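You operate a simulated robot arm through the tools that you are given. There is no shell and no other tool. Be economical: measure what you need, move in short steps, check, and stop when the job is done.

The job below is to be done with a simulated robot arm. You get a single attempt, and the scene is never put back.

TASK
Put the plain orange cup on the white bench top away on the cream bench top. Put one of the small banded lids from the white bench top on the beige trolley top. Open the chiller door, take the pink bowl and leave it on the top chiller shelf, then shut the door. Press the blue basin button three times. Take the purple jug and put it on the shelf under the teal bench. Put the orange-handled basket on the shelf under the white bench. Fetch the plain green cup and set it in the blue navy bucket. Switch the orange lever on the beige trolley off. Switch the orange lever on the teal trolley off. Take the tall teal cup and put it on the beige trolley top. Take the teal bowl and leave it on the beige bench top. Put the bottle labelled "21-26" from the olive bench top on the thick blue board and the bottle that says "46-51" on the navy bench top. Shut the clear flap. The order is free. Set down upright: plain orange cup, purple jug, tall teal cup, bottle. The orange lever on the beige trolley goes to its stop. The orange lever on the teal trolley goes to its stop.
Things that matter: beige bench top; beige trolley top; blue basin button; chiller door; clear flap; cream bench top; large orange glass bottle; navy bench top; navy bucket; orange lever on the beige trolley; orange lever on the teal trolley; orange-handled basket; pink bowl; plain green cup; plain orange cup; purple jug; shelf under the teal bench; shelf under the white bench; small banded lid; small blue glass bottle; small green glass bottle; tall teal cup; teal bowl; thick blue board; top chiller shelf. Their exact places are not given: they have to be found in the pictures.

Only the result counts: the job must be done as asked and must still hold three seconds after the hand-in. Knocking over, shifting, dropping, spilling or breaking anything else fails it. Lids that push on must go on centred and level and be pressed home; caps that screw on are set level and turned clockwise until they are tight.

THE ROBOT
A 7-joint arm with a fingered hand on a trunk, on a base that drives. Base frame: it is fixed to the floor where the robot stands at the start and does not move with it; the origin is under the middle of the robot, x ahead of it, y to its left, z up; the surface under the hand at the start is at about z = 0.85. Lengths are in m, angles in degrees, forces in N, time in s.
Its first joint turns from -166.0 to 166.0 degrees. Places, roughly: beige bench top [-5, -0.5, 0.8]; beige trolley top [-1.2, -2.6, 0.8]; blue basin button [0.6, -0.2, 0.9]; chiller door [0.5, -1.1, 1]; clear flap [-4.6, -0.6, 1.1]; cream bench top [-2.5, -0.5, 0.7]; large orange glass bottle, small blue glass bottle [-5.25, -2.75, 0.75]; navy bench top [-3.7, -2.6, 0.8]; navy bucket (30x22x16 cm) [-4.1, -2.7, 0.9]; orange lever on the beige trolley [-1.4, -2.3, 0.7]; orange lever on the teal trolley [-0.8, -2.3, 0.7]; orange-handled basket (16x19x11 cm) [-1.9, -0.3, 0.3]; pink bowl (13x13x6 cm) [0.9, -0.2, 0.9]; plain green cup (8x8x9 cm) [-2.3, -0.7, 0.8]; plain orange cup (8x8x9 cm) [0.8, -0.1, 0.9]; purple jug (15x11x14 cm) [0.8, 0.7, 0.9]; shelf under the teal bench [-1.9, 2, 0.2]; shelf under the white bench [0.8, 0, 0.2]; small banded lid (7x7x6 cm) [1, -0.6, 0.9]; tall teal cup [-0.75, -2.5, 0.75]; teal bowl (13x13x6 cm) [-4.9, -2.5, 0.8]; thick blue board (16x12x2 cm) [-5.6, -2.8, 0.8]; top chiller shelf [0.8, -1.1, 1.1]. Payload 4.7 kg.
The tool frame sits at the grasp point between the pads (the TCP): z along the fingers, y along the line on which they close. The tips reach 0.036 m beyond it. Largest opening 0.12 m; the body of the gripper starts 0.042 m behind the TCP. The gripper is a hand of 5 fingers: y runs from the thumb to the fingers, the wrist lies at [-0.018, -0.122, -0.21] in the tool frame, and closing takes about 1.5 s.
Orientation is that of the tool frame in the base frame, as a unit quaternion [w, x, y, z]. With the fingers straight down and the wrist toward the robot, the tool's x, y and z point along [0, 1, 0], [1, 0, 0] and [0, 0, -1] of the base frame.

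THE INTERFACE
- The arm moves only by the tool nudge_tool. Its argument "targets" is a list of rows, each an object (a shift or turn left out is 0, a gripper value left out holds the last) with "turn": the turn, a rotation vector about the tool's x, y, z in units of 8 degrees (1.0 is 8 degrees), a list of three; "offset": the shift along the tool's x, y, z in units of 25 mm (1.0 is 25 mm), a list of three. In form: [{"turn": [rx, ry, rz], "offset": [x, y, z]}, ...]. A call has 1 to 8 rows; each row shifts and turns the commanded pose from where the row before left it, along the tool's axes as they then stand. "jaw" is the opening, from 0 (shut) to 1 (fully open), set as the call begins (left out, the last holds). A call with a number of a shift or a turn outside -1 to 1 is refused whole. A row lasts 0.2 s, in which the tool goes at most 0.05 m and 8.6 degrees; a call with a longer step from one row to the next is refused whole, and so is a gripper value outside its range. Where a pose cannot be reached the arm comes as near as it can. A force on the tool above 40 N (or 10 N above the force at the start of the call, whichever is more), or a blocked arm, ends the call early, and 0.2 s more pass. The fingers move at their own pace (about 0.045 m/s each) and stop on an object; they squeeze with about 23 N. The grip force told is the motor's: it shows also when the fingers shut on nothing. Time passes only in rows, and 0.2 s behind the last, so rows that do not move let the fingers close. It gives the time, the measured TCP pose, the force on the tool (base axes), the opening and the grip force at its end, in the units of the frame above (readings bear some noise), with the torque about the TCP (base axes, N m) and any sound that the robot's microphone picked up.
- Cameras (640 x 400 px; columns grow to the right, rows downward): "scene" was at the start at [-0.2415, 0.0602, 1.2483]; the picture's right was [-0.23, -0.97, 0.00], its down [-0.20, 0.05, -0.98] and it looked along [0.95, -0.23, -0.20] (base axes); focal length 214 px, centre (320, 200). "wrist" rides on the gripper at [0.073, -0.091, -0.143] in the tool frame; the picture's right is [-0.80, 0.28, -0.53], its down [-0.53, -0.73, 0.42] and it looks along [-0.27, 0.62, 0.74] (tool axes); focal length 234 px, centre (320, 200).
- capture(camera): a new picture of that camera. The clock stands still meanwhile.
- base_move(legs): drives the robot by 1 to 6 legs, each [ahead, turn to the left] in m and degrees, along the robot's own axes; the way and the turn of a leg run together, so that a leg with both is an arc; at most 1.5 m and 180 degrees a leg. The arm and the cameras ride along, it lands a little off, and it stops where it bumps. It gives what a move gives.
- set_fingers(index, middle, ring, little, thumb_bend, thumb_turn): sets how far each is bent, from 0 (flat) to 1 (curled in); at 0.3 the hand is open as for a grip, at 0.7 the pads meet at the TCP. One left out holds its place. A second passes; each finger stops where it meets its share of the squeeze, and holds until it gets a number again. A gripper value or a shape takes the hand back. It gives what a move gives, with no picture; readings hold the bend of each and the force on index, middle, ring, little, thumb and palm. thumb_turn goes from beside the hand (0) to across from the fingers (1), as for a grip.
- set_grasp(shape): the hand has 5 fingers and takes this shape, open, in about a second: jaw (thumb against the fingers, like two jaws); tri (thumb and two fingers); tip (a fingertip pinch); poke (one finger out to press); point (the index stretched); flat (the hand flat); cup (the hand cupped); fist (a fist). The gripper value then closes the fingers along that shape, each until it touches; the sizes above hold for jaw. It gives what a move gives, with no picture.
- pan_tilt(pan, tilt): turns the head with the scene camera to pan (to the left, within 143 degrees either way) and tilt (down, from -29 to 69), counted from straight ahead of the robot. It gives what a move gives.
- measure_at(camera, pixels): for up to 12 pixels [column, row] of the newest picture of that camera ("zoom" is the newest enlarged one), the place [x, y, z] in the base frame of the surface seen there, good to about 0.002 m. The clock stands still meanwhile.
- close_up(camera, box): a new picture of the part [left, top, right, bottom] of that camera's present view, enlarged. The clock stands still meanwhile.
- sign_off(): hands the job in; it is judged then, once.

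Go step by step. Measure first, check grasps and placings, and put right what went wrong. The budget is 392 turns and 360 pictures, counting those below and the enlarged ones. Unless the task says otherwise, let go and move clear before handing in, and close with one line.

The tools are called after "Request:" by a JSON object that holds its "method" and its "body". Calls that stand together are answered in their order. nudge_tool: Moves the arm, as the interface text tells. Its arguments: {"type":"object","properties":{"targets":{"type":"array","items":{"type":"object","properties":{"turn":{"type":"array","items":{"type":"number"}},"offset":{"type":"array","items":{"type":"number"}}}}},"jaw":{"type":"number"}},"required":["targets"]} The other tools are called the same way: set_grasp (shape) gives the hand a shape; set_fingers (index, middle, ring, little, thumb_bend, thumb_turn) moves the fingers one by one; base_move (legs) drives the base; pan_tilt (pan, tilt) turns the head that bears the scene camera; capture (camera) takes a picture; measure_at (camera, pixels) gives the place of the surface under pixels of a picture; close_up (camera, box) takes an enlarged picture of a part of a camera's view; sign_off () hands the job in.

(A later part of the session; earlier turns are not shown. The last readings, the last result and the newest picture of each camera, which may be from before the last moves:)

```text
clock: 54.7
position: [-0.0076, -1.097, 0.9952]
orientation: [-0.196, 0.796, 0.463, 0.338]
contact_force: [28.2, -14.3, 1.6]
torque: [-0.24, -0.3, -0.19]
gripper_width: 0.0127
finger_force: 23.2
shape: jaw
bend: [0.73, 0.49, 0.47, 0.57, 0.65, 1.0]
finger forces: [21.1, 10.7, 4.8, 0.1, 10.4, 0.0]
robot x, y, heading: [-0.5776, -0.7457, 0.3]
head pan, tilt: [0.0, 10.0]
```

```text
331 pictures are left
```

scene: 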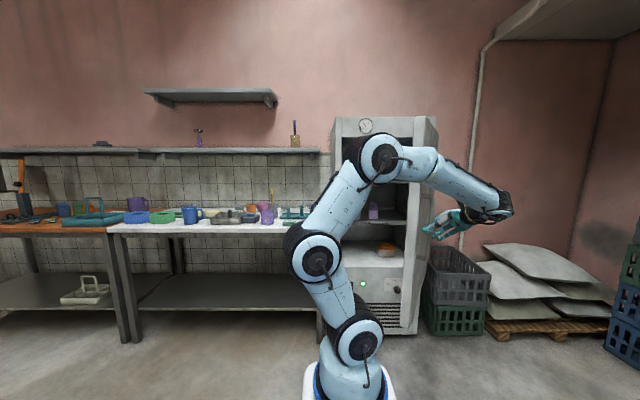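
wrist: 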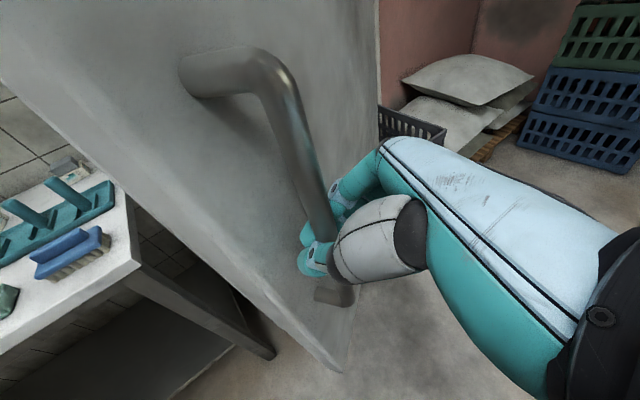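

Door ~60° open with shelves visible. Continue.

Request:
{"method": "nudge_tool", "body": {"targets": [{"offset": [-0.77, 0.5, -0.8], "turn": [0.27, 0, -0.26]}, {"offset": [-0.77, 0.2, -0.8], "turn": [0.27, 0, -0.26]}, {"offset": [-0.77, 0.17, -0.8], "turn": [0.27, 0, -0.26]}, {"offset": [-0.77, 0.17, -0.8], "turn": [0.27, 0, -0.26]}]}}

Request:
{"method": "nudge_tool", "body": {"targets": [{"offset": [-0.77, 0.17, -0.8], "turn": [0.27, 0, -0.26]}, {"offset": [-0.77, 0.17, -0.8], "turn": [0.27, 0, -0.26]}, {"offset": [-0.77, 0.17, -0.8], "turn": [0.27, 0, -0.26]}, {"offset": [-0.77, 0.17, -0.8], "turn": [0.27, 0, -0.26]}]}}

Request:
{"method": "capture", "body": {"camera": "scene"}}

```text
clock: 55.7
position: [-0.0325, -1.209, 0.9968]
orientation: [-0.232, 0.743, 0.544, 0.315]
contact_force: [-23.8, 7.0, 3.9]
torque: [-0.01, 0.14, 0.18]
gripper_width: 0.0066
finger_force: 22.7
shape: jaw
bend: [0.73, 0.55, 0.58, 0.57, 0.61, 1.0]
finger forces: [0.1, 1.7, 3.6, 0.0, 30.7, 0.0]
robot x, y, heading: [-0.5791, -0.7448, 0.4]
head pan, tilt: [0.0, 10.0]
```

```text
clock: 56.7
position: [-0.042, -1.3204, 0.9972]
orientation: [-0.264, 0.681, 0.618, 0.289]
contact_force: [-36.7, 1.6, 3.4]
torque: [0.04, 0.2, 0.23]
gripper_width: 0.007
finger_force: 22.9
shape: jaw
bend: [0.74, 0.57, 0.61, 0.57, 0.58, 1.0]
finger forces: [0.0, 0.0, 0.0, 0.1, 37.4, 0.0]
robot x, y, heading: [-0.5773, -0.7416, 0.3]
head pan, tilt: [0.0, 10.0]
```

```text
330 pictures are left
```

scene: 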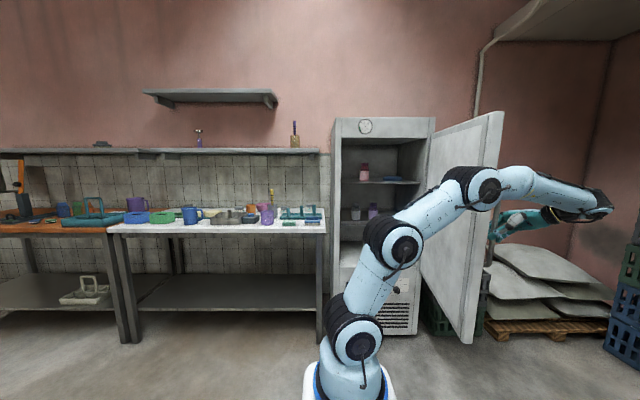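

The door stands ~90° open. Release, back off the handle, and move clear around the door's end.

Request:
{"method": "nudge_tool", "body": {"jaw": 1, "targets": [{"offset": [0, -0.2, 0]}, {}, {}, {}, {}, {}, {}]}}

Request:
{"method": "nudge_tool", "body": {"targets": [{"offset": [0, 0, -0.8]}, {"offset": [0, 0, -0.8]}, {"offset": [0, 0, -0.8]}, {"offset": [0, 0, -0.8]}, {"offset": [0, -1, 0]}, {"offset": [0, -1, 0]}, {"offset": [0, -1, 0]}, {"offset": [0, -1, 0]}]}}

Request:
{"method": "capture", "body": {"camera": "scene"}}

Request:
{"method": "capture", "body": {"camera": "wrist"}}

```text
clock: 58.3
position: [-0.0442, -1.3212, 0.9963]
orientation: [-0.263, 0.683, 0.617, 0.289]
contact_force: [0.3, 0.5, -0.7]
torque: [-0.02, 0.0, 0.01]
gripper_width: 0.1197
finger_force: 0.1
shape: jaw
bend: [0.3, 0.3, 0.3, 0.3, 0.3, 0.98]
finger forces: [0.0, 0.1, 0.0, 0.0, 0.0, 0.0]
robot x, y, heading: [-0.5805, -0.7467, 0.1]
head pan, tilt: [0.0, 10.0]
```

```text
clock: 60.1
position: [-0.1492, -1.3661, 1.0517]
orientation: [-0.263, 0.683, 0.617, 0.289]
contact_force: [-0.5, 0.3, 0.0]
torque: [-0.02, 0.0, 0.0]
gripper_width: 0.1198
finger_force: 0.1
shape: jaw
bend: [0.3, 0.3, 0.3, 0.3, 0.3, 0.98]
finger forces: [0.0, 0.0, 0.0, 0.0, 0.0, 0.1]
robot x, y, heading: [-0.5815, -0.7422, -0.1]
head pan, tilt: [0.0, 10.0]
```

```text
329 pictures are left
```

scene: 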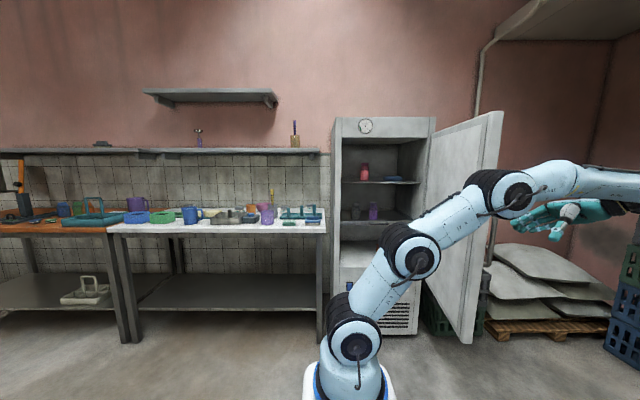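

```text
328 pictures are left
```

wrist: 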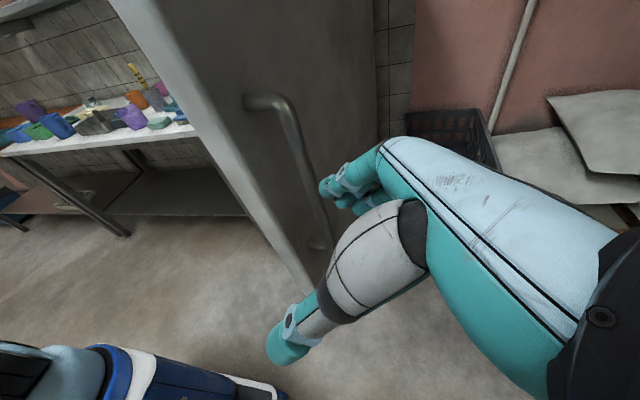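

Released. Measure the chiller interior: upper shelf (385,182), door edges.

Request:
{"method": "close_up", "body": {"camera": "scene", "box": [320, 100, 520, 350]}}

Request:
{"method": "measure_at", "body": {"camera": "scene", "pixels": [[365, 175], [385, 182], [410, 183], [380, 185], [395, 179], [380, 140], [384, 210], [502, 115], [465, 340], [434, 150], [345, 180], [400, 160]]}}

```text
1.60 times, centred on (420, 225) of scene
```

zoom: 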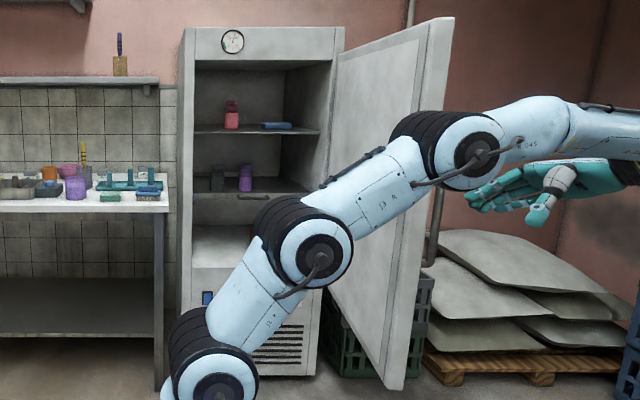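

```text
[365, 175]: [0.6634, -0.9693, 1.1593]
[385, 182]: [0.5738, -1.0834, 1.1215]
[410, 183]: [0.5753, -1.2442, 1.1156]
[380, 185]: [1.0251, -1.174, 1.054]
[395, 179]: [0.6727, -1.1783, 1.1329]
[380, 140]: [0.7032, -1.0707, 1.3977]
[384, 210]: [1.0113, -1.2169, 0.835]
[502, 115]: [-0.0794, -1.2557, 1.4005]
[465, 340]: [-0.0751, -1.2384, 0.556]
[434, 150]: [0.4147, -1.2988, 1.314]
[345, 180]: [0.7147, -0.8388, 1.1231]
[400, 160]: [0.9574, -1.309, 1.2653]
```

Top shelf is at z≈1.12, front edge x≈0.575. Before backing away I'll check the space behind me.

Request:
{"method": "pan_tilt", "body": {"pan": -143, "tilt": 25}}

Request:
{"method": "capture", "body": {"camera": "scene"}}

Request:
{"method": "measure_at", "body": {"camera": "scene", "pixels": [[350, 200], [300, 200], [400, 200], [450, 250], [250, 100], [500, 200], [320, 120]]}}

```text
clock: 62.4
position: [-0.149, -1.3675, 1.0528]
orientation: [-0.264, 0.682, 0.617, 0.289]
contact_force: [0.4, -1.1, 0.2]
torque: [0.03, -0.01, 0.0]
gripper_width: 0.1196
finger_force: 0.0
shape: jaw
bend: [0.3, 0.3, 0.3, 0.3, 0.3, 0.98]
finger forces: [0.0, 0.0, 0.0, 0.0, 0.0, 0.1]
robot x, y, heading: [-0.5773, -0.7448, -0.0]
head pan, tilt: [-143.0, 25.0]
```

```text
326 pictures are left
```

scene: 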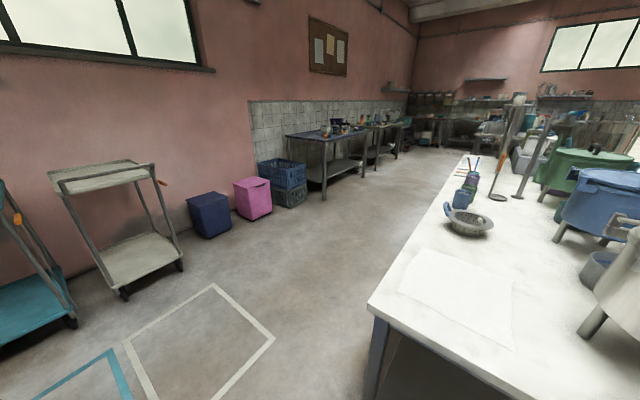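

```text
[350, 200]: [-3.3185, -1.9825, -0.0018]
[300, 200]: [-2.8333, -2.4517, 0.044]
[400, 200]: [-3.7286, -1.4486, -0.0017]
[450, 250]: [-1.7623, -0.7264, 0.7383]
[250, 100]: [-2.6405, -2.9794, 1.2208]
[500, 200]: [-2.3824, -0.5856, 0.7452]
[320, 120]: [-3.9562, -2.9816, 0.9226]
```

The cream bench is behind me; measure its near corner (370,305).

Request:
{"method": "measure_at", "body": {"camera": "scene", "pixels": [[372, 304], [505, 395], [470, 158], [160, 185], [15, 220], [100, 170], [60, 240], [470, 222], [460, 205]]}}

Request:
{"method": "nudge_tool", "body": {"targets": [{"offset": [0, -1, 0]}, {"offset": [0, -1, 0]}, {"offset": [0, -1, 0]}, {"offset": [0, -1, 0]}]}}

```text
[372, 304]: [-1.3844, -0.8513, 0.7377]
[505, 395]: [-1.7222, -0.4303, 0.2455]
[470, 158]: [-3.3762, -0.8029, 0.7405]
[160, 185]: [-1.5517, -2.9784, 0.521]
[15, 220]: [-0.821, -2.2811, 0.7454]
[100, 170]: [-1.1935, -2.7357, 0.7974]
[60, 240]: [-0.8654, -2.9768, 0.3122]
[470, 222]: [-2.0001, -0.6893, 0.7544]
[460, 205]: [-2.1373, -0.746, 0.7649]
```

```text
clock: 63.4
position: [-0.2402, -1.3404, 1.0333]
orientation: [-0.263, 0.682, 0.617, 0.29]
contact_force: [-0.2, 0.3, -0.2]
torque: [0.03, 0.01, -0.01]
gripper_width: 0.1196
finger_force: 0.1
shape: jaw
bend: [0.3, 0.3, 0.3, 0.3, 0.3, 0.98]
finger forces: [0.0, 0.1, 0.0, 0.0, 0.0, 0.1]
out of reach, approached as far as the arm can: row 2, 3, 4
robot x, y, heading: [-0.5755, -0.7459, 0.4]
head pan, tilt: [-143.0, 25.0]
```

Bench edge is at x=-1.38, so backing 0.2 m is safe. Then unwind the yaw.

Request:
{"method": "base_move", "body": {"legs": [[-0.2, 0]]}}

Request:
{"method": "nudge_tool", "body": {"targets": [{"turn": [-0.72, 0, 0.69], "offset": [0, 0.2, 0]}, {"turn": [-0.72, 0, 0.69], "offset": [0, 0.2, 0]}, {"turn": [-0.72, 0, 0.69], "offset": [0, 0.2, 0]}, {"turn": [-0.72, 0, 0.69]}, {"turn": [-0.72, 0, 0.69]}, {"turn": [-0.72, 0, 0.69]}, {"turn": [-0.72, 0, 0.69]}, {"turn": [-0.72, 0, 0.69]}]}}

Request:
{"method": "pan_tilt", "body": {"pan": 0, "tilt": 15}}

Request:
{"method": "capture", "body": {"camera": "scene"}}

```text
clock: 65.0
position: [-0.4401, -1.3423, 1.0328]
orientation: [-0.263, 0.684, 0.616, 0.29]
contact_force: [0.8, 0.6, 1.0]
torque: [0.05, 0.02, 0.02]
gripper_width: 0.1195
finger_force: 0.0
shape: jaw
bend: [0.3, 0.3, 0.3, 0.3, 0.3, 0.98]
finger forces: [0.0, 0.0, 0.1, 0.0, 0.0, 0.1]
robot x, y, heading: [-0.7763, -0.7477, 0.2]
head pan, tilt: [-143.0, 25.0]
```

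```text
clock: 66.8
position: [-0.4252, -1.3466, 1.0323]
orientation: [-0.069, 0.906, 0.162, 0.386]
contact_force: [-0.6, 0.5, -1.6]
torque: [0.02, -0.05, 0.02]
gripper_width: 0.1196
finger_force: 0.1
shape: jaw
bend: [0.3, 0.3, 0.3, 0.3, 0.3, 0.98]
finger forces: [0.0, 0.0, 0.0, 0.0, 0.1, 0.0]
robot x, y, heading: [-0.7794, -0.7491, 0.2]
head pan, tilt: [-143.0, 25.0]
```

```text
clock: 69.0
position: [-0.425, -1.3473, 1.032]
orientation: [-0.068, 0.905, 0.165, 0.385]
contact_force: [-0.5, -0.6, 0.5]
torque: [0.0, -0.02, 0.03]
gripper_width: 0.1197
finger_force: 0.0
shape: jaw
bend: [0.3, 0.3, 0.3, 0.3, 0.3, 0.98]
finger forces: [0.1, 0.0, 0.0, 0.1, 0.0, 0.0]
robot x, y, heading: [-0.7769, -0.7478, 0.2]
head pan, tilt: [0.0, 15.0]
```

```text
325 pictures are left
```

scene: 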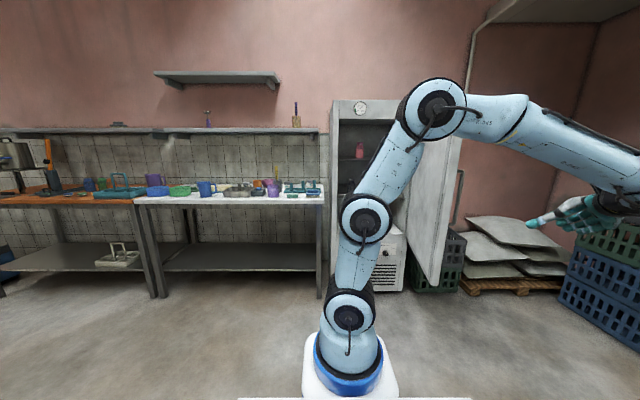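

Door holds open. Now unwind the tool to fingers-down with wrist toward the robot and swing it to the front.

Request:
{"method": "nudge_tool", "body": {"targets": [{"turn": [0, -1, 0]}, {"turn": [0, -1, 0]}, {"turn": [0, -1, 0]}, {"turn": [0, -1, 0]}, {"turn": [0, -1, 0]}, {"turn": [0, -0.75, 0]}]}}

Request:
{"method": "nudge_tool", "body": {"targets": [{"turn": [0, 0, -1]}, {"turn": [0, 0, -1]}, {"turn": [0, 0, -1]}, {"turn": [0, 0, -1]}, {"turn": [0, 0, -1]}, {"turn": [0, 0, -1]}, {"turn": [0, 0, -1]}, {"turn": [0, 0, -1]}]}}

Request:
{"method": "nudge_tool", "body": {"targets": [{"turn": [0, 0, -0.75], "offset": [1, 0.4, 0]}, {"offset": [1, 0.4, 0]}, {"offset": [1, 0.4, 0]}, {"offset": [1, 0.4, 0]}, {"offset": [1, 0.4, 0]}, {"offset": [1, 0.4, 0]}, {"offset": [1, 0.4, 0]}, {"offset": [1, 0.4, 0]}]}}

Request:
{"method": "nudge_tool", "body": {"targets": [{"offset": [1, 0.4, 0]}, {"offset": [1, 0.4, 0]}, {"offset": [1, 0.4, 0]}, {"offset": [1, 0.4, 0]}, {"offset": [1, 0.4, 0]}, {"offset": [1, 0.4, 0]}, {"offset": [1, 0.4, 0]}, {"offset": [1, 0.4, 0]}]}}

```text
clock: 70.4
position: [-0.4255, -1.3472, 1.0328]
orientation: [0.0, 0.984, 0.177, 0.0]
contact_force: [-0.3, -0.1, -0.6]
torque: [0.0, -0.01, 0.04]
gripper_width: 0.1199
finger_force: 0.2
shape: jaw
bend: [0.3, 0.3, 0.3, 0.3, 0.3, 0.98]
finger forces: [0.0, 0.0, 0.1, 0.0, 0.1, 0.1]
robot x, y, heading: [-0.779, -0.749, 0.1]
head pan, tilt: [0.0, 15.0]
```

```text
clock: 72.2
position: [-0.4247, -1.346, 1.0338]
orientation: [0.001, 0.74, 0.673, 0.0]
contact_force: [-0.1, -0.4, 1.0]
torque: [0.02, -0.01, 0.0]
gripper_width: 0.1199
finger_force: 0.1
shape: jaw
bend: [0.3, 0.3, 0.3, 0.3, 0.3, 0.98]
finger forces: [0.1, 0.0, 0.0, 0.0, 0.0, 0.1]
robot x, y, heading: [-0.779, -0.747, 0.4]
head pan, tilt: [0.0, 15.0]
```

```text
clock: 74.0
position: [-0.3441, -1.1481, 1.0341]
orientation: [0.001, 0.705, 0.709, 0.001]
contact_force: [0.4, -0.8, -0.4]
torque: [0.05, 0.03, 0.03]
gripper_width: 0.1196
finger_force: 0.0
shape: jaw
bend: [0.3, 0.3, 0.3, 0.3, 0.3, 0.98]
finger forces: [0.1, 0.1, 0.0, 0.0, 0.0, 0.1]
robot x, y, heading: [-0.7762, -0.7476, 0.2]
head pan, tilt: [0.0, 15.0]
```

```text
clock: 75.8
position: [-0.2655, -0.9474, 1.0333]
orientation: [0.001, 0.705, 0.709, 0.001]
contact_force: [0.5, 0.3, -0.7]
torque: [0.04, 0.01, -0.01]
gripper_width: 0.1195
finger_force: 0.0
shape: jaw
bend: [0.3, 0.3, 0.3, 0.3, 0.3, 0.98]
finger forces: [0.0, 0.1, 0.0, 0.0, 0.0, 0.0]
robot x, y, heading: [-0.7787, -0.7493, 0.2]
head pan, tilt: [0.0, 15.0]
```

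Tool is down and in front again. Drive to face the bench at about (0,-0.15), with the hand raised.

Request:
{"method": "nudge_tool", "body": {"targets": [{"offset": [0, 0, -1]}, {"offset": [0, 0, -1]}, {"offset": [0, 0, -1]}, {"offset": [0, 0, -1]}, {"offset": [0, 0, -1]}]}}

Request:
{"method": "base_move", "body": {"legs": [[0, 90], [0.58, 0], [0, -90], [0.78, 0]]}}

Request:
{"method": "capture", "body": {"camera": "wrist"}}

Request:
{"method": "capture", "body": {"camera": "scene"}}

```text
clock: 77.0
position: [-0.2665, -0.9473, 1.1559]
orientation: [0.001, 0.705, 0.709, 0.001]
contact_force: [0.6, 0.2, -1.3]
torque: [0.01, -0.01, -0.01]
gripper_width: 0.1199
finger_force: 0.1
shape: jaw
bend: [0.3, 0.3, 0.3, 0.3, 0.3, 0.98]
finger forces: [0.0, 0.0, 0.0, 0.1, 0.1, 0.0]
robot x, y, heading: [-0.7778, -0.7454, 0.0]
head pan, tilt: [0.0, 15.0]
```

```text
clock: 91.8
position: [0.5004, -0.347, 1.1568]
orientation: [0.001, 0.701, 0.714, 0.001]
contact_force: [-0.3, 0.1, -0.7]
torque: [0.02, -0.04, -0.02]
gripper_width: 0.1197
finger_force: 0.0
shape: jaw
bend: [0.3, 0.3, 0.3, 0.3, 0.3, 0.98]
finger forces: [0.0, 0.1, 0.0, 0.1, 0.1, 0.0]
robot x, y, heading: [-0.0131, -0.1501, 0.5]
head pan, tilt: [0.0, 15.0]
```

```text
324 pictures are left
```

wrist: 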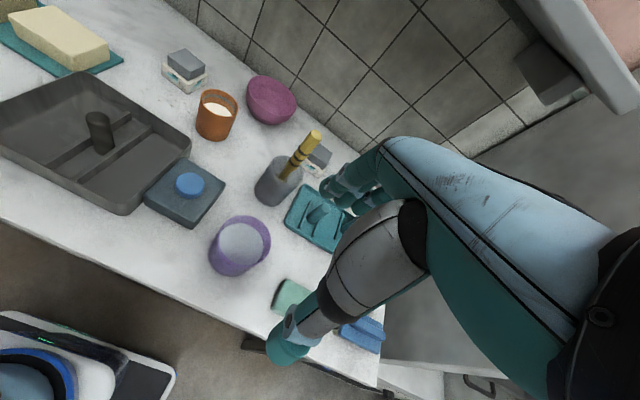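

```text
323 pictures are left
```

scene: 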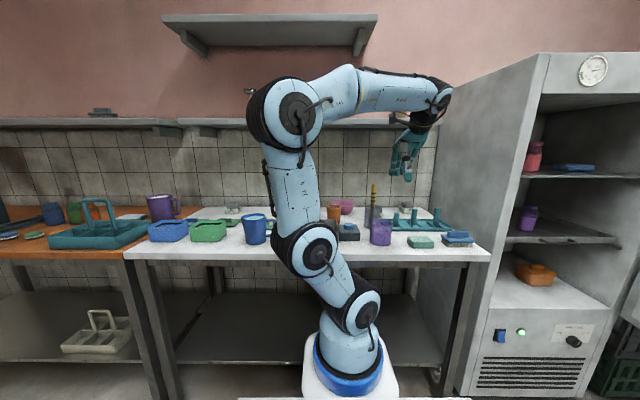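

I'll zoom on the bowl (270,98) and the grey lids, and measure.

Request:
{"method": "close_up", "body": {"camera": "wrist", "box": [150, 30, 350, 210]}}

Request:
{"method": "measure_at", "body": {"camera": "wrist", "pixels": [[247, 98], [275, 123], [295, 103], [262, 76], [270, 95], [315, 135], [262, 185], [318, 155], [325, 172], [186, 60], [185, 85], [215, 100]]}}

```text
2.22 times, centred on (250, 120) of wrist
```

zoom: 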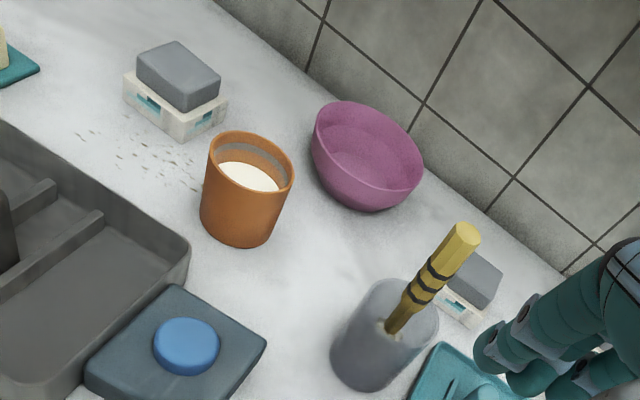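

```text
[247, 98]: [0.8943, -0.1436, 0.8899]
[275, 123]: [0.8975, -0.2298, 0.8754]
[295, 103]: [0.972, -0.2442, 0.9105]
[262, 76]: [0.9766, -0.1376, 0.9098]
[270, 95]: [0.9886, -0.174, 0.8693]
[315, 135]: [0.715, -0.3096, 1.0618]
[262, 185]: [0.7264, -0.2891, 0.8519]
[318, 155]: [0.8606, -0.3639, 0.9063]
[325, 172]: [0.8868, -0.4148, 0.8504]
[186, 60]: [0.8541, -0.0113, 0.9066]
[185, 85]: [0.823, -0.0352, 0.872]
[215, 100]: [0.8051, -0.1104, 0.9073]
```

The orange cup stands in the way of a near-rim pinch of the bowl, and it goes to the cream bench anyway, so the cup goes first. Measure its rim.

Request:
{"method": "measure_at", "body": {"camera": "zoom", "pixels": [[212, 160], [291, 175], [252, 134], [245, 192], [215, 215], [265, 225], [248, 178], [350, 280], [335, 350], [432, 310]]}}

```text
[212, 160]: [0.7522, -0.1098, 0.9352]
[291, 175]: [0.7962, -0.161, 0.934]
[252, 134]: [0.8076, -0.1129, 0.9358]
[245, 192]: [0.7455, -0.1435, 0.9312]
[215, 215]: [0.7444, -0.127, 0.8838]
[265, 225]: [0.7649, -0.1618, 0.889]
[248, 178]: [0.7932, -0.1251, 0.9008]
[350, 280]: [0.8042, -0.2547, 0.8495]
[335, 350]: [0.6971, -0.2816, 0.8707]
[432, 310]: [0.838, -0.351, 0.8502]
```

Cup centre ≈ (0.778,-0.130), rim z 0.935. Move above it with the hand open.

Request:
{"method": "nudge_tool", "body": {"jaw": 1, "targets": [{"offset": [0.71, 0.94, 0]}, {"offset": [0.71, 0.94, 0]}, {"offset": [0.71, 0.94, 0]}, {"offset": [0.71, 0.94, 0]}, {"offset": [0.71, 0.94, 0]}, {"offset": [0.71, 0.94, 0]}, {"offset": [0.71, 0.94, 0]}, {"offset": [0.71, 0.94, 0]}]}}

Request:
{"method": "nudge_tool", "body": {"targets": [{"offset": [0.71, 0.94, 0]}, {"offset": [0.71, 0.94, 0]}, {"offset": [0.71, 0.94, 0]}, {"offset": [0.71, 0.94, 0]}, {"offset": [0, 0, 0.9]}, {"offset": [0, 0, 0.9]}, {"offset": [0, 0, 0.9]}, {"offset": [0, 0, 0.9]}]}}

Request:
{"method": "capture", "body": {"camera": "wrist"}}

```text
clock: 93.6
position: [0.6839, -0.2015, 1.1553]
orientation: [0.001, 0.702, 0.713, 0.002]
contact_force: [-0.3, 0.6, 0.8]
torque: [-0.02, -0.02, -0.02]
gripper_width: 0.1198
finger_force: 0.1
shape: jaw
bend: [0.3, 0.3, 0.3, 0.3, 0.3, 0.98]
finger forces: [0.0, 0.0, 0.0, 0.0, 0.0, 0.0]
robot x, y, heading: [-0.0162, -0.1495, 0.7]
head pan, tilt: [0.0, 15.0]
```

```text
clock: 95.4
position: [0.7789, -0.1283, 1.0664]
orientation: [0.001, 0.701, 0.713, 0.0]
contact_force: [0.1, -0.2, 0.1]
torque: [0.0, 0.01, -0.03]
gripper_width: 0.1198
finger_force: 0.0
shape: jaw
bend: [0.3, 0.3, 0.3, 0.3, 0.3, 0.98]
finger forces: [0.1, 0.1, 0.0, 0.0, 0.0, 0.1]
robot x, y, heading: [-0.0146, -0.1517, 0.7]
head pan, tilt: [0.0, 15.0]
```

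```text
321 pictures are left
```

wrist: 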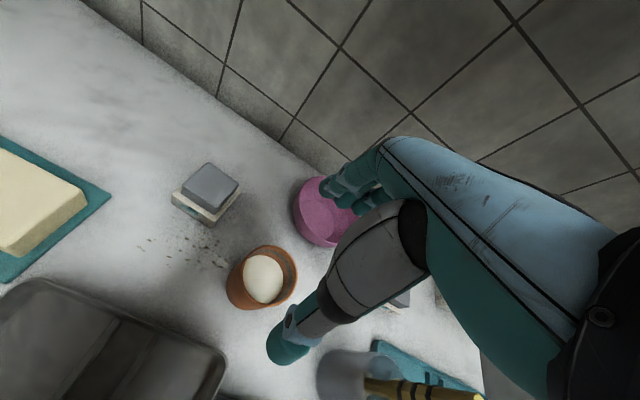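

Verify the cup rim position again from here, before going down.

Request:
{"method": "measure_at", "body": {"camera": "wrist", "pixels": [[242, 258], [296, 266], [275, 247], [262, 308], [285, 345], [330, 190], [345, 170], [298, 215], [318, 244]]}}

```text
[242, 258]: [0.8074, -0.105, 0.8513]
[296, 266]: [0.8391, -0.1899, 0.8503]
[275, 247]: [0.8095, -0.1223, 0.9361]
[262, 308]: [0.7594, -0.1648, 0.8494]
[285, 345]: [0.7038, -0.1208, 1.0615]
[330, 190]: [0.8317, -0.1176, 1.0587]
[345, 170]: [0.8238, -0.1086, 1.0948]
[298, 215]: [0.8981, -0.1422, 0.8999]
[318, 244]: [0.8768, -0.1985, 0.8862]
```

Alignment is good. Descend and close.

Request:
{"method": "nudge_tool", "body": {"targets": [{"offset": [-0.06, 0, 0.8]}, {"offset": [0, 0, 0.8]}, {"offset": [0, 0, 0.8]}, {"offset": [0, 0, 0.8]}, {"offset": [0, 0, 0.8]}, {"offset": [0, 0, 0.8]}, {"offset": [0, 0, 0.8]}, {"offset": [0, 0, 0.8]}]}}

Request:
{"method": "nudge_tool", "body": {"jaw": 0, "targets": [{}, {}, {}, {}, {}, {}]}}

Request:
{"method": "capture", "body": {"camera": "wrist"}}

```text
clock: 97.2
position: [0.7789, -0.1301, 0.9076]
orientation: [0.001, 0.701, 0.713, -0.001]
contact_force: [-0.5, 0.2, -0.5]
torque: [-0.02, -0.04, -0.04]
gripper_width: 0.1197
finger_force: 0.1
shape: jaw
bend: [0.3, 0.3, 0.3, 0.3, 0.3, 0.98]
finger forces: [0.0, 0.0, 0.1, 0.0, 0.1, 0.0]
robot x, y, heading: [-0.016, -0.1562, 0.7]
head pan, tilt: [0.0, 15.0]
```

```text
clock: 98.6
position: [0.7799, -0.1306, 0.9085]
orientation: [0.0, 0.701, 0.713, 0.0]
contact_force: [-0.2, 0.0, 0.3]
torque: [0.01, 0.02, -0.03]
gripper_width: 0.0586
finger_force: 22.8
shape: jaw
bend: [0.74, 0.44, 0.47, 0.44, 0.71, 1.0]
finger forces: [12.7, 5.8, 0.1, 0.0, 19.5, 0.1]
robot x, y, heading: [-0.0132, -0.1509, 0.7]
head pan, tilt: [0.0, 15.0]
```

```text
320 pictures are left
```

wrist: 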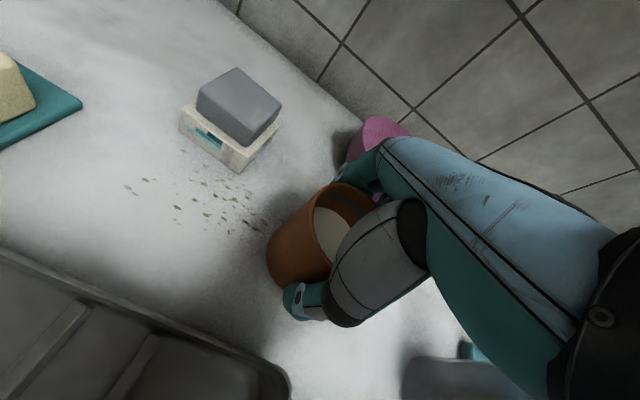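

The cup is held (index 12.7, thumb 19.5 N). Lift slowly and check that it hangs level.

Request:
{"method": "nudge_tool", "body": {"targets": [{"offset": [0, 0, -0.3]}, {"offset": [0, 0, -0.5]}, {"offset": [0, 0, -0.6]}, {"offset": [0, 0, -0.6]}, {"offset": [0, 0, -0.6]}, {"offset": [0, 0, -0.6]}]}}

Request:
{"method": "capture", "body": {"camera": "wrist"}}

Request:
{"method": "close_up", "body": {"camera": "scene", "box": [260, 130, 420, 250]}}

```text
clock: 100.0
position: [0.7788, -0.13, 0.9873]
orientation: [0.0, 0.701, 0.713, 0.001]
contact_force: [-0.1, -0.1, -2.0]
torque: [-0.01, 0.03, 0.02]
gripper_width: 0.0586
finger_force: 22.5
shape: jaw
bend: [0.74, 0.44, 0.47, 0.44, 0.71, 1.0]
finger forces: [13.0, 5.9, 0.0, 0.1, 19.5, 0.1]
robot x, y, heading: [-0.017, -0.1512, 0.8]
head pan, tilt: [0.0, 15.0]
```

```text
319 pictures are left
```

wrist: 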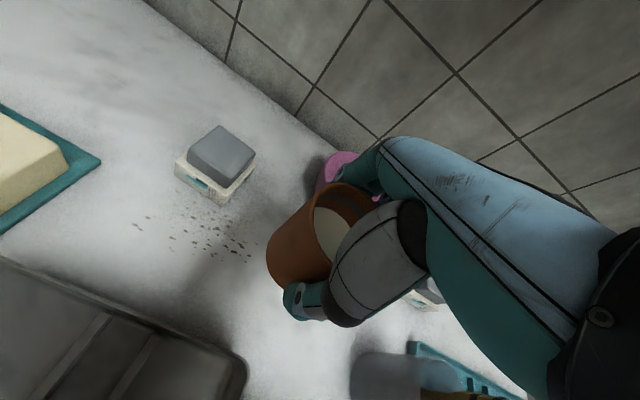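

```text
3.33 times, centred on (340, 190) of scene
```

zoom: 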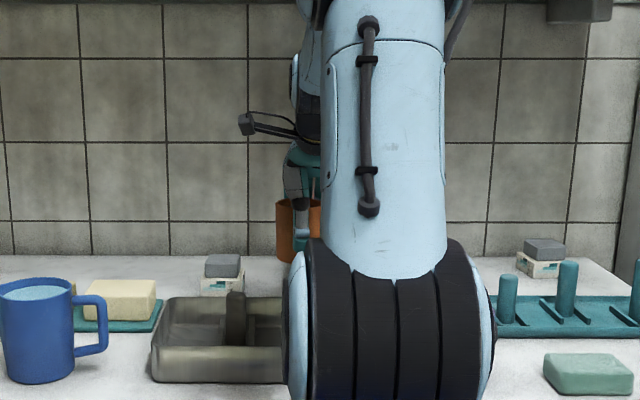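

Cup hangs level. Raise, retract toward me, and drive to the near end of the cream bench.

Request:
{"method": "nudge_tool", "body": {"targets": [{"offset": [0, 0, -0.8]}, {"offset": [0, 0, -0.8]}, {"offset": [0, 0, -0.8]}, {"offset": [0, 0, -0.8]}, {"offset": [0, 0, -0.8]}, {"offset": [0, 0, -0.8]}, {"offset": [0, -0.8, 0]}, {"offset": [0, -0.8, 0]}]}}

Request:
{"method": "nudge_tool", "body": {"targets": [{"offset": [0, -0.9, 0]}, {"offset": [0, -0.9, 0]}, {"offset": [0, -0.9, 0]}, {"offset": [0, -0.9, 0]}, {"offset": [0, -0.9, 0]}, {"offset": [0, -0.9, 0]}, {"offset": [0, -0.9, 0]}, {"offset": [0, -0.9, 0]}]}}

Request:
{"method": "base_move", "body": {"legs": [[-0.72, 0], [0, -90], [0.45, 0], [0, -90]]}}

Request:
{"method": "pan_tilt", "body": {"pan": 0, "tilt": 25}}

Request:
{"method": "capture", "body": {"camera": "scene"}}

Request:
{"method": "capture", "body": {"camera": "wrist"}}

```text
clock: 101.8
position: [0.739, -0.1294, 1.1076]
orientation: [0.001, 0.701, 0.713, 0.0]
contact_force: [0.3, -0.7, -2.0]
torque: [0.01, 0.04, 0.01]
gripper_width: 0.0588
finger_force: 23.3
shape: jaw
bend: [0.74, 0.44, 0.47, 0.44, 0.71, 1.0]
finger forces: [13.2, 6.2, 0.1, 0.1, 19.6, 0.1]
robot x, y, heading: [-0.0139, -0.1518, 0.9]
head pan, tilt: [0.0, 15.0]
```

```text
clock: 103.6
position: [0.5573, -0.1323, 1.1047]
orientation: [0.0, 0.701, 0.713, -0.001]
contact_force: [1.7, -0.3, -2.7]
torque: [0.0, 0.03, 0.01]
gripper_width: 0.0584
finger_force: 22.7
shape: jaw
bend: [0.74, 0.44, 0.47, 0.44, 0.71, 1.0]
finger forces: [13.2, 6.1, 0.0, 0.0, 19.6, 0.0]
robot x, y, heading: [-0.0169, -0.15, 1.1]
head pan, tilt: [0.0, 15.0]
```

```text
clock: 117.6
position: [-1.3151, -0.6214, 1.1056]
orientation: [0.0, 0.707, -0.707, -0.001]
contact_force: [0.4, -0.4, -1.5]
torque: [-0.01, -0.03, -0.01]
gripper_width: 0.0579
finger_force: 23.0
shape: jaw
bend: [0.74, 0.45, 0.47, 0.44, 0.72, 1.0]
finger forces: [12.8, 6.1, 0.0, 0.0, 18.9, 0.1]
robot x, y, heading: [-0.7427, -0.6087, 179.9]
head pan, tilt: [0.0, 15.0]
```

```text
clock: 118.3
position: [-1.3144, -0.6213, 1.1059]
orientation: [0.0, 0.708, -0.706, -0.001]
contact_force: [-1.3, 0.7, -2.2]
torque: [0.0, -0.01, -0.02]
gripper_width: 0.0579
finger_force: 22.8
shape: jaw
bend: [0.74, 0.45, 0.47, 0.44, 0.72, 1.0]
finger forces: [12.8, 6.1, 0.0, 0.0, 18.9, 0.0]
robot x, y, heading: [-0.7441, -0.6072, 180.2]
head pan, tilt: [0.0, 25.0]
```

```text
317 pictures are left
```

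scene: 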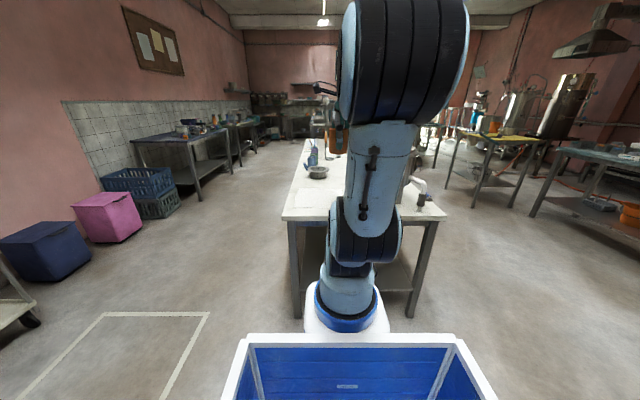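

```text
316 pictures are left
```

wrist: 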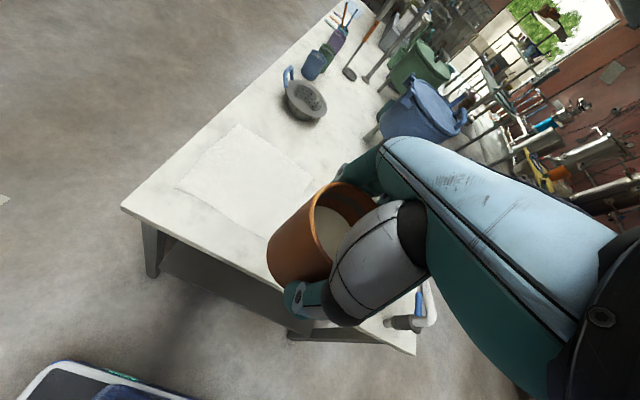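

I see a cloth/paper on the bench (240,180); I'd rather use bare bench near its front edge. Measure.

Request:
{"method": "measure_at", "body": {"camera": "wrist", "pixels": [[124, 208], [178, 186], [240, 125], [262, 238], [200, 215], [230, 245], [315, 175], [225, 228], [400, 320]]}}

```text
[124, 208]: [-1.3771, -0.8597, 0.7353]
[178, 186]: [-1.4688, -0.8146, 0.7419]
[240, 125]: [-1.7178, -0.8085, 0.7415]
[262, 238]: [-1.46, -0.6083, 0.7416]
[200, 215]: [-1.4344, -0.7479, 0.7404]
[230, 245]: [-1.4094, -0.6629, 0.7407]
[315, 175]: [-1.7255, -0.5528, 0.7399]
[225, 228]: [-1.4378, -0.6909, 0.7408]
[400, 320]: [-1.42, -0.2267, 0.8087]
```

Paper covers x −1.46…−1.72, y −0.81…−0.55. I'll swing the hand left to see the bench area to its right.

Request:
{"method": "nudge_tool", "body": {"targets": [{"offset": [0.9, 0, 0]}, {"offset": [0.9, 0, 0]}, {"offset": [0.9, 0, 0]}, {"offset": [0.9, 0, 0]}, {"offset": [0.9, 0, 0]}, {"offset": [0.9, 0, 0]}, {"offset": [0.9, 0, 0]}, {"offset": [0.9, 0, 0]}]}}

Request:
{"method": "close_up", "body": {"camera": "scene", "box": [270, 110, 470, 250]}}

Request:
{"method": "capture", "body": {"camera": "wrist"}}

```text
clock: 120.1
position: [-1.314, -0.8, 1.1066]
orientation: [-0.001, 0.708, -0.706, 0.0]
contact_force: [0.3, 0.0, -1.6]
torque: [0.01, 0.04, -0.01]
gripper_width: 0.0577
finger_force: 22.9
shape: jaw
bend: [0.74, 0.45, 0.47, 0.44, 0.72, 1.0]
finger forces: [12.8, 6.2, 0.1, 0.0, 19.0, 0.0]
robot x, y, heading: [-0.741, -0.6094, 180.3]
head pan, tilt: [0.0, 25.0]
```

```text
2.86 times, centred on (370, 180) of scene
```

zoom: 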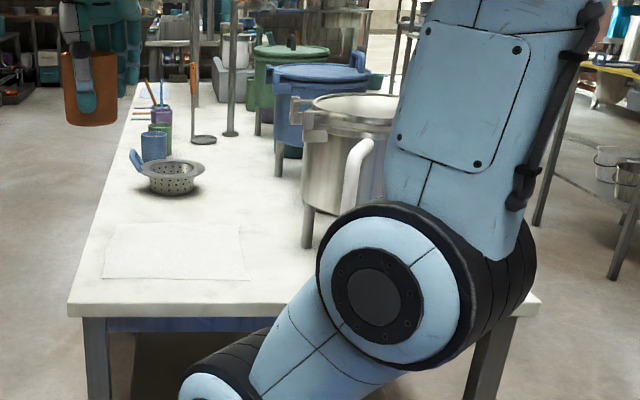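

```text
314 pictures are left
```

wrist: 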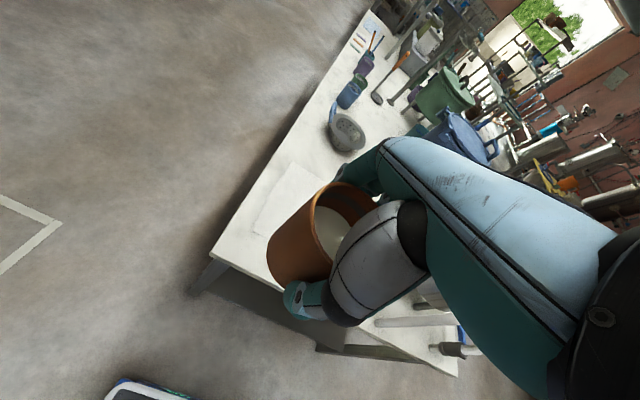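

There is bare bench right of the paper at zoom (275,270). Measure it and the pot.

Request:
{"method": "measure_at", "body": {"camera": "zoom", "pixels": [[250, 278], [275, 270], [290, 290], [308, 245], [240, 228], [265, 235], [320, 300], [350, 195], [305, 135], [172, 120], [155, 145], [165, 170]]}}

```text
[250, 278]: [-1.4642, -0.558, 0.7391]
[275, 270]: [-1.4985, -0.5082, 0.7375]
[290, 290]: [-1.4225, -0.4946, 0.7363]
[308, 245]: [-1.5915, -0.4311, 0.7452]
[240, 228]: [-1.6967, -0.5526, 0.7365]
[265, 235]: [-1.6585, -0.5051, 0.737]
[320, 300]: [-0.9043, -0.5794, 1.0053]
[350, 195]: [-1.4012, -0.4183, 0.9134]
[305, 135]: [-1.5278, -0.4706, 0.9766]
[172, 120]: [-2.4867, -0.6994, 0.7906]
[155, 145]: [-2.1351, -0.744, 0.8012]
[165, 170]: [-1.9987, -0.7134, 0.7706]
```

The pot overhangs that spot; the bare area between paper and strainer around (-1.81,-0.65) is better. Check strainer's edge, then drive 0.2 m closer.

Request:
{"method": "measure_at", "body": {"camera": "zoom", "pixels": [[172, 192], [150, 170], [203, 170], [140, 162], [205, 205], [150, 208], [178, 210]]}}

Request:
{"method": "base_move", "body": {"legs": [[0.2, 0]]}}

Request:
{"method": "nudge_tool", "body": {"targets": [{"offset": [-0.5, 0.98, 0]}, {"offset": [-0.5, 0.98, 0]}, {"offset": [-0.5, 0.98, 0]}, {"offset": [-0.5, 0.98, 0]}, {"offset": [-0.5, 0.98, 0]}, {"offset": [-0.5, 0.98, 0]}, {"offset": [-0.5, 0.98, 0]}, {"offset": [-0.5, 0.98, 0]}]}}

Request:
{"method": "nudge_tool", "body": {"targets": [{"offset": [-0.5, 0.98, 0]}, {"offset": [-0.5, 0.98, 0]}, {"offset": [-0.5, 0.98, 0]}, {"offset": [-0.5, 0.98, 0]}, {"offset": [0, 0, 0.8]}, {"offset": [0, 0, 0.8]}, {"offset": [0, 0, 0.8]}, {"offset": [0, 0, 0.8]}]}}

Request:
{"method": "capture", "body": {"camera": "wrist"}}

```text
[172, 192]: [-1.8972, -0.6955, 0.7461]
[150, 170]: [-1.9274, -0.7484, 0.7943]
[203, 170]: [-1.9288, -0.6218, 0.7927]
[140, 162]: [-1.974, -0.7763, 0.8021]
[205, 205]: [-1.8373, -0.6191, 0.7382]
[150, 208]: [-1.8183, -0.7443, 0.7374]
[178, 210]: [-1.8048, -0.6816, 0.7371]
```

```text
clock: 121.7
position: [-1.5179, -0.7998, 1.1065]
orientation: [0.0, 0.708, -0.706, -0.002]
contact_force: [-0.5, -0.1, -2.0]
torque: [0.02, -0.04, 0.02]
gripper_width: 0.0578
finger_force: 22.5
shape: jaw
bend: [0.74, 0.45, 0.47, 0.44, 0.72, 1.0]
finger forces: [12.8, 6.2, 0.1, 0.1, 18.9, 0.0]
robot x, y, heading: [-0.9463, -0.6076, 179.9]
head pan, tilt: [0.0, 25.0]
```

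```text
clock: 123.5
position: [-1.7133, -0.6995, 1.1076]
orientation: [0.001, 0.708, -0.706, -0.001]
contact_force: [1.1, -0.6, -1.8]
torque: [0.03, 0.01, 0.01]
gripper_width: 0.0577
finger_force: 23.3
shape: jaw
bend: [0.74, 0.45, 0.47, 0.44, 0.72, 1.0]
finger forces: [13.1, 6.2, 0.0, 0.0, 19.0, 0.0]
robot x, y, heading: [-0.9432, -0.6088, 180.0]
head pan, tilt: [0.0, 25.0]
```

```text
clock: 125.3
position: [-1.8126, -0.6519, 1.0257]
orientation: [0.0, 0.707, -0.707, -0.002]
contact_force: [-0.5, 0.4, -2.0]
torque: [0.02, 0.0, 0.01]
gripper_width: 0.0575
finger_force: 23.3
shape: jaw
bend: [0.74, 0.45, 0.47, 0.44, 0.72, 1.0]
finger forces: [13.2, 6.2, 0.1, 0.1, 19.1, 0.0]
robot x, y, heading: [-0.9461, -0.6091, 180.1]
head pan, tilt: [0.0, 25.0]
```

```text
313 pictures are left
```

wrist: 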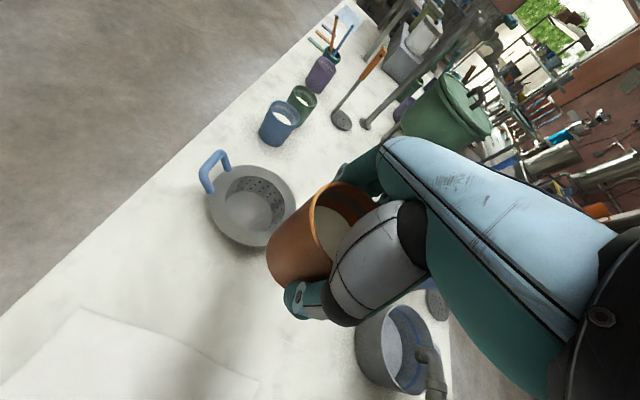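

Strainer's rim is close in front; I'll set the cup 2.5 cm nearer. Check the grey pot (358,345) distance.

Request:
{"method": "measure_at", "body": {"camera": "wrist", "pixels": [[358, 340], [365, 320], [262, 245], [235, 245], [290, 210], [240, 340], [190, 345]]}}

Request:
{"method": "nudge_tool", "body": {"targets": [{"offset": [0, -0.5, 0.8]}, {"offset": [0, -0.5, 0.8]}, {"offset": [0, 0, 0.8]}, {"offset": [0, 0, 0.8]}, {"offset": [0, 0, 0.8]}, {"offset": [0, 0, 0.8]}, {"offset": [0, 0, 0.8]}, {"offset": [0, 0, 0.8]}]}}

```text
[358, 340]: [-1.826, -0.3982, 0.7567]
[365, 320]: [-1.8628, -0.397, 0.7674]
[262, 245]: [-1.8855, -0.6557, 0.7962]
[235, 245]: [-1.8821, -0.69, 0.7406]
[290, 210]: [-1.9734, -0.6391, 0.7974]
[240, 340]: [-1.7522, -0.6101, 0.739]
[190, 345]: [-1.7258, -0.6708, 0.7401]
```

```text
clock: 127.1
position: [-1.79, -0.6495, 0.8659]
orientation: [0.0, 0.708, -0.706, -0.001]
contact_force: [0.3, 0.2, -1.5]
torque: [0.0, -0.01, 0.01]
gripper_width: 0.058
finger_force: 23.1
shape: jaw
bend: [0.74, 0.45, 0.47, 0.44, 0.72, 1.0]
finger forces: [13.0, 6.3, 0.0, 0.1, 18.9, 0.1]
robot x, y, heading: [-0.9462, -0.6082, 179.8]
head pan, tilt: [0.0, 25.0]
```

Bench z 0.739, so contact is expected at TCP z≈0.797. Lower gently.

Request:
{"method": "nudge_tool", "body": {"targets": [{"offset": [0, 0, 0.8]}, {"offset": [0, 0, 0.8]}, {"offset": [0, 0, 0.6]}, {"offset": [0, 0, 0.3]}, {"offset": [0, 0, 0.15]}, {"offset": [0, 0, 0.1]}]}}

```text
clock: 128.5
position: [-1.7892, -0.6507, 0.7974]
orientation: [0.001, 0.707, -0.707, -0.001]
contact_force: [1.1, 0.0, -1.4]
torque: [0.0, -0.01, 0.03]
gripper_width: 0.0579
finger_force: 23.2
shape: jaw
bend: [0.74, 0.45, 0.47, 0.44, 0.72, 1.0]
finger forces: [13.1, 6.3, 0.0, 0.1, 18.9, 0.1]
robot x, y, heading: [-0.947, -0.6094, 179.7]
head pan, tilt: [0.0, 25.0]
```

Request:
{"method": "nudge_tool", "body": {"targets": [{"offset": [0, 0, 0.08]}, {"offset": [0, 0, 0.08]}]}}

```text
clock: 129.1
position: [-1.7878, -0.6515, 0.7963]
orientation: [0.001, 0.708, -0.706, -0.002]
contact_force: [3.7, 1.0, 10.8]
torque: [-0.01, -0.01, -0.01]
gripper_width: 0.0579
finger_force: 22.6
shape: jaw
bend: [0.74, 0.45, 0.47, 0.44, 0.72, 1.0]
finger forces: [12.5, 6.8, 0.0, 0.0, 21.4, 0.1]
robot x, y, heading: [-0.9444, -0.61, 179.8]
head pan, tilt: [0.0, 25.0]
```

Contact (10.8 N up). Open partially and lift straight up.

Request:
{"method": "nudge_tool", "body": {"jaw": 0.8, "targets": [{"offset": [0, 0, -0.08]}, {}, {}, {}, {}]}}

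Request:
{"method": "capture", "body": {"camera": "wrist"}}

Request:
{"method": "nudge_tool", "body": {"targets": [{"offset": [0, 0, -0.6]}, {"offset": [0, 0, -0.8]}, {"offset": [0, 0, -0.8]}, {"offset": [0, 0, -0.8]}, {"offset": [0, 0, -0.8]}, {"offset": [0, 0, -0.8]}, {"offset": [0, 0, -0.8]}, {"offset": [0, 0, -0.8]}]}}

Request:
{"method": "capture", "body": {"camera": "wrist"}}

```text
clock: 130.3
position: [-1.7889, -0.6511, 0.7963]
orientation: [0.0, 0.707, -0.707, -0.001]
contact_force: [0.4, -0.1, 0.1]
torque: [0.03, 0.0, -0.01]
gripper_width: 0.0957
finger_force: 0.1
shape: jaw
bend: [0.26, 0.34, 0.32, 0.33, 0.52, 0.99]
finger forces: [0.1, 0.0, 0.1, 0.0, 0.1, 0.1]
robot x, y, heading: [-0.9476, -0.6072, 179.9]
head pan, tilt: [0.0, 25.0]
```

```text
312 pictures are left
```

wrist: 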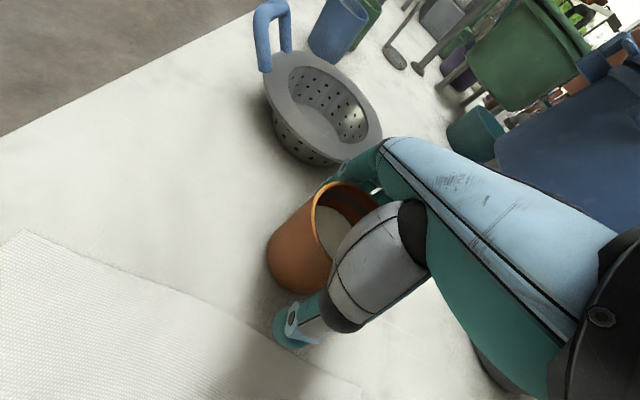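

```text
clock: 132.1
position: [-1.7896, -0.6513, 0.9504]
orientation: [0.0, 0.708, -0.706, -0.002]
contact_force: [0.0, 0.1, -0.8]
torque: [-0.03, -0.01, -0.01]
gripper_width: 0.0954
finger_force: 0.1
shape: jaw
bend: [0.26, 0.34, 0.32, 0.33, 0.52, 0.99]
finger forces: [0.0, 0.0, 0.1, 0.1, 0.1, 0.0]
robot x, y, heading: [-0.946, -0.608, 179.9]
head pan, tilt: [0.0, 25.0]
```

```text
311 pictures are left
```

wrist: 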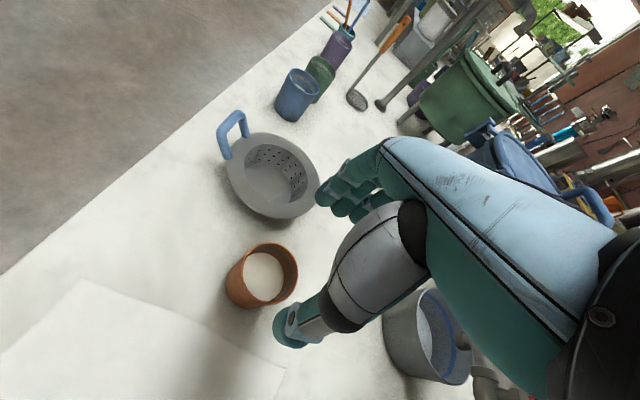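

The orange cup stands upright on the cream bench. Next the basket under this bench; retract and drive round to the +y side to look.

Request:
{"method": "nudge_tool", "body": {"targets": [{"offset": [0, -0.2, -1]}, {"offset": [0, -0.5, -1]}, {"offset": [0, -1, -1]}, {"offset": [0, -1, -1]}, {"offset": [0, -1, -1]}, {"offset": [0, -1, -1]}, {"offset": [0, -1, 0]}, {"offset": [0, -1, 0]}]}}

Request:
{"method": "nudge_tool", "body": {"targets": [{"offset": [0, -1, 0]}, {"offset": [0, -1, 0]}, {"offset": [0, -1, 0]}, {"offset": [0, -1, 0]}]}}

Request:
{"method": "base_move", "body": {"legs": [[-0.25, 0], [0, -90], [1.1, 0], [0, 90], [1.1, 0], [0, 90]]}}

Request:
{"method": "pan_tilt", "body": {"pan": 0, "tilt": 35}}

Request:
{"method": "capture", "body": {"camera": "scene"}}

```text
clock: 133.9
position: [-1.6214, -0.6498, 1.0989]
orientation: [-0.001, 0.708, -0.706, -0.001]
contact_force: [0.6, 0.8, -1.4]
torque: [0.04, -0.02, -0.02]
gripper_width: 0.0956
finger_force: 0.0
shape: jaw
bend: [0.26, 0.34, 0.32, 0.33, 0.52, 0.99]
finger forces: [0.1, 0.0, 0.1, 0.1, 0.1, 0.0]
robot x, y, heading: [-0.9459, -0.6073, 180.0]
head pan, tilt: [0.0, 25.0]
```

```text
clock: 134.9
position: [-1.5211, -0.6496, 1.0992]
orientation: [0.0, 0.708, -0.707, -0.001]
contact_force: [-0.4, -0.8, -0.3]
torque: [0.0, -0.05, 0.01]
gripper_width: 0.0957
finger_force: 0.1
shape: jaw
bend: [0.26, 0.34, 0.32, 0.33, 0.52, 0.99]
finger forces: [0.0, 0.1, 0.0, 0.0, 0.1, 0.1]
robot x, y, heading: [-0.9454, -0.6099, 179.8]
head pan, tilt: [0.0, 25.0]
```

```text
clock: 158.7
position: [-1.7295, -0.1427, 1.1]
orientation: [0.001, 1.0, 0.029, -0.001]
contact_force: [-0.1, 0.3, 0.2]
torque: [-0.02, -0.06, -0.01]
gripper_width: 0.0958
finger_force: 0.0
shape: jaw
bend: [0.26, 0.34, 0.32, 0.33, 0.52, 0.99]
finger forces: [0.1, 0.0, 0.0, 0.0, 0.0, 0.0]
robot x, y, heading: [-1.8037, 0.4267, -86.9]
head pan, tilt: [0.0, 25.0]
```

```text
clock: 159.4
position: [-1.7295, -0.143, 1.0999]
orientation: [0.001, 1.0, 0.029, -0.002]
contact_force: [-0.2, -0.1, 0.2]
torque: [-0.02, 0.02, 0.02]
gripper_width: 0.0959
finger_force: 0.1
shape: jaw
bend: [0.26, 0.34, 0.32, 0.33, 0.52, 0.99]
finger forces: [0.0, 0.1, 0.0, 0.0, 0.0, 0.0]
robot x, y, heading: [-1.8012, 0.4338, -86.9]
head pan, tilt: [0.0, 35.0]
```

```text
310 pictures are left
```

scene: 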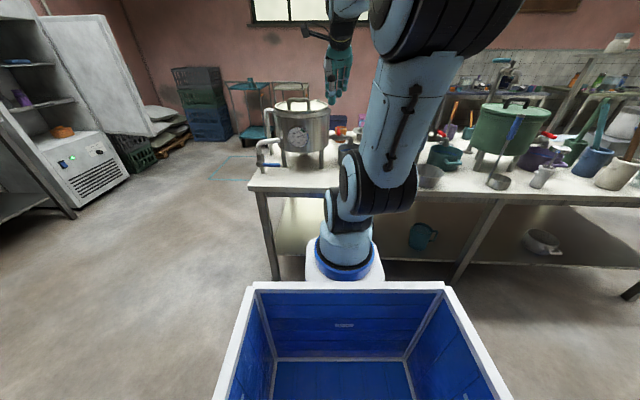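

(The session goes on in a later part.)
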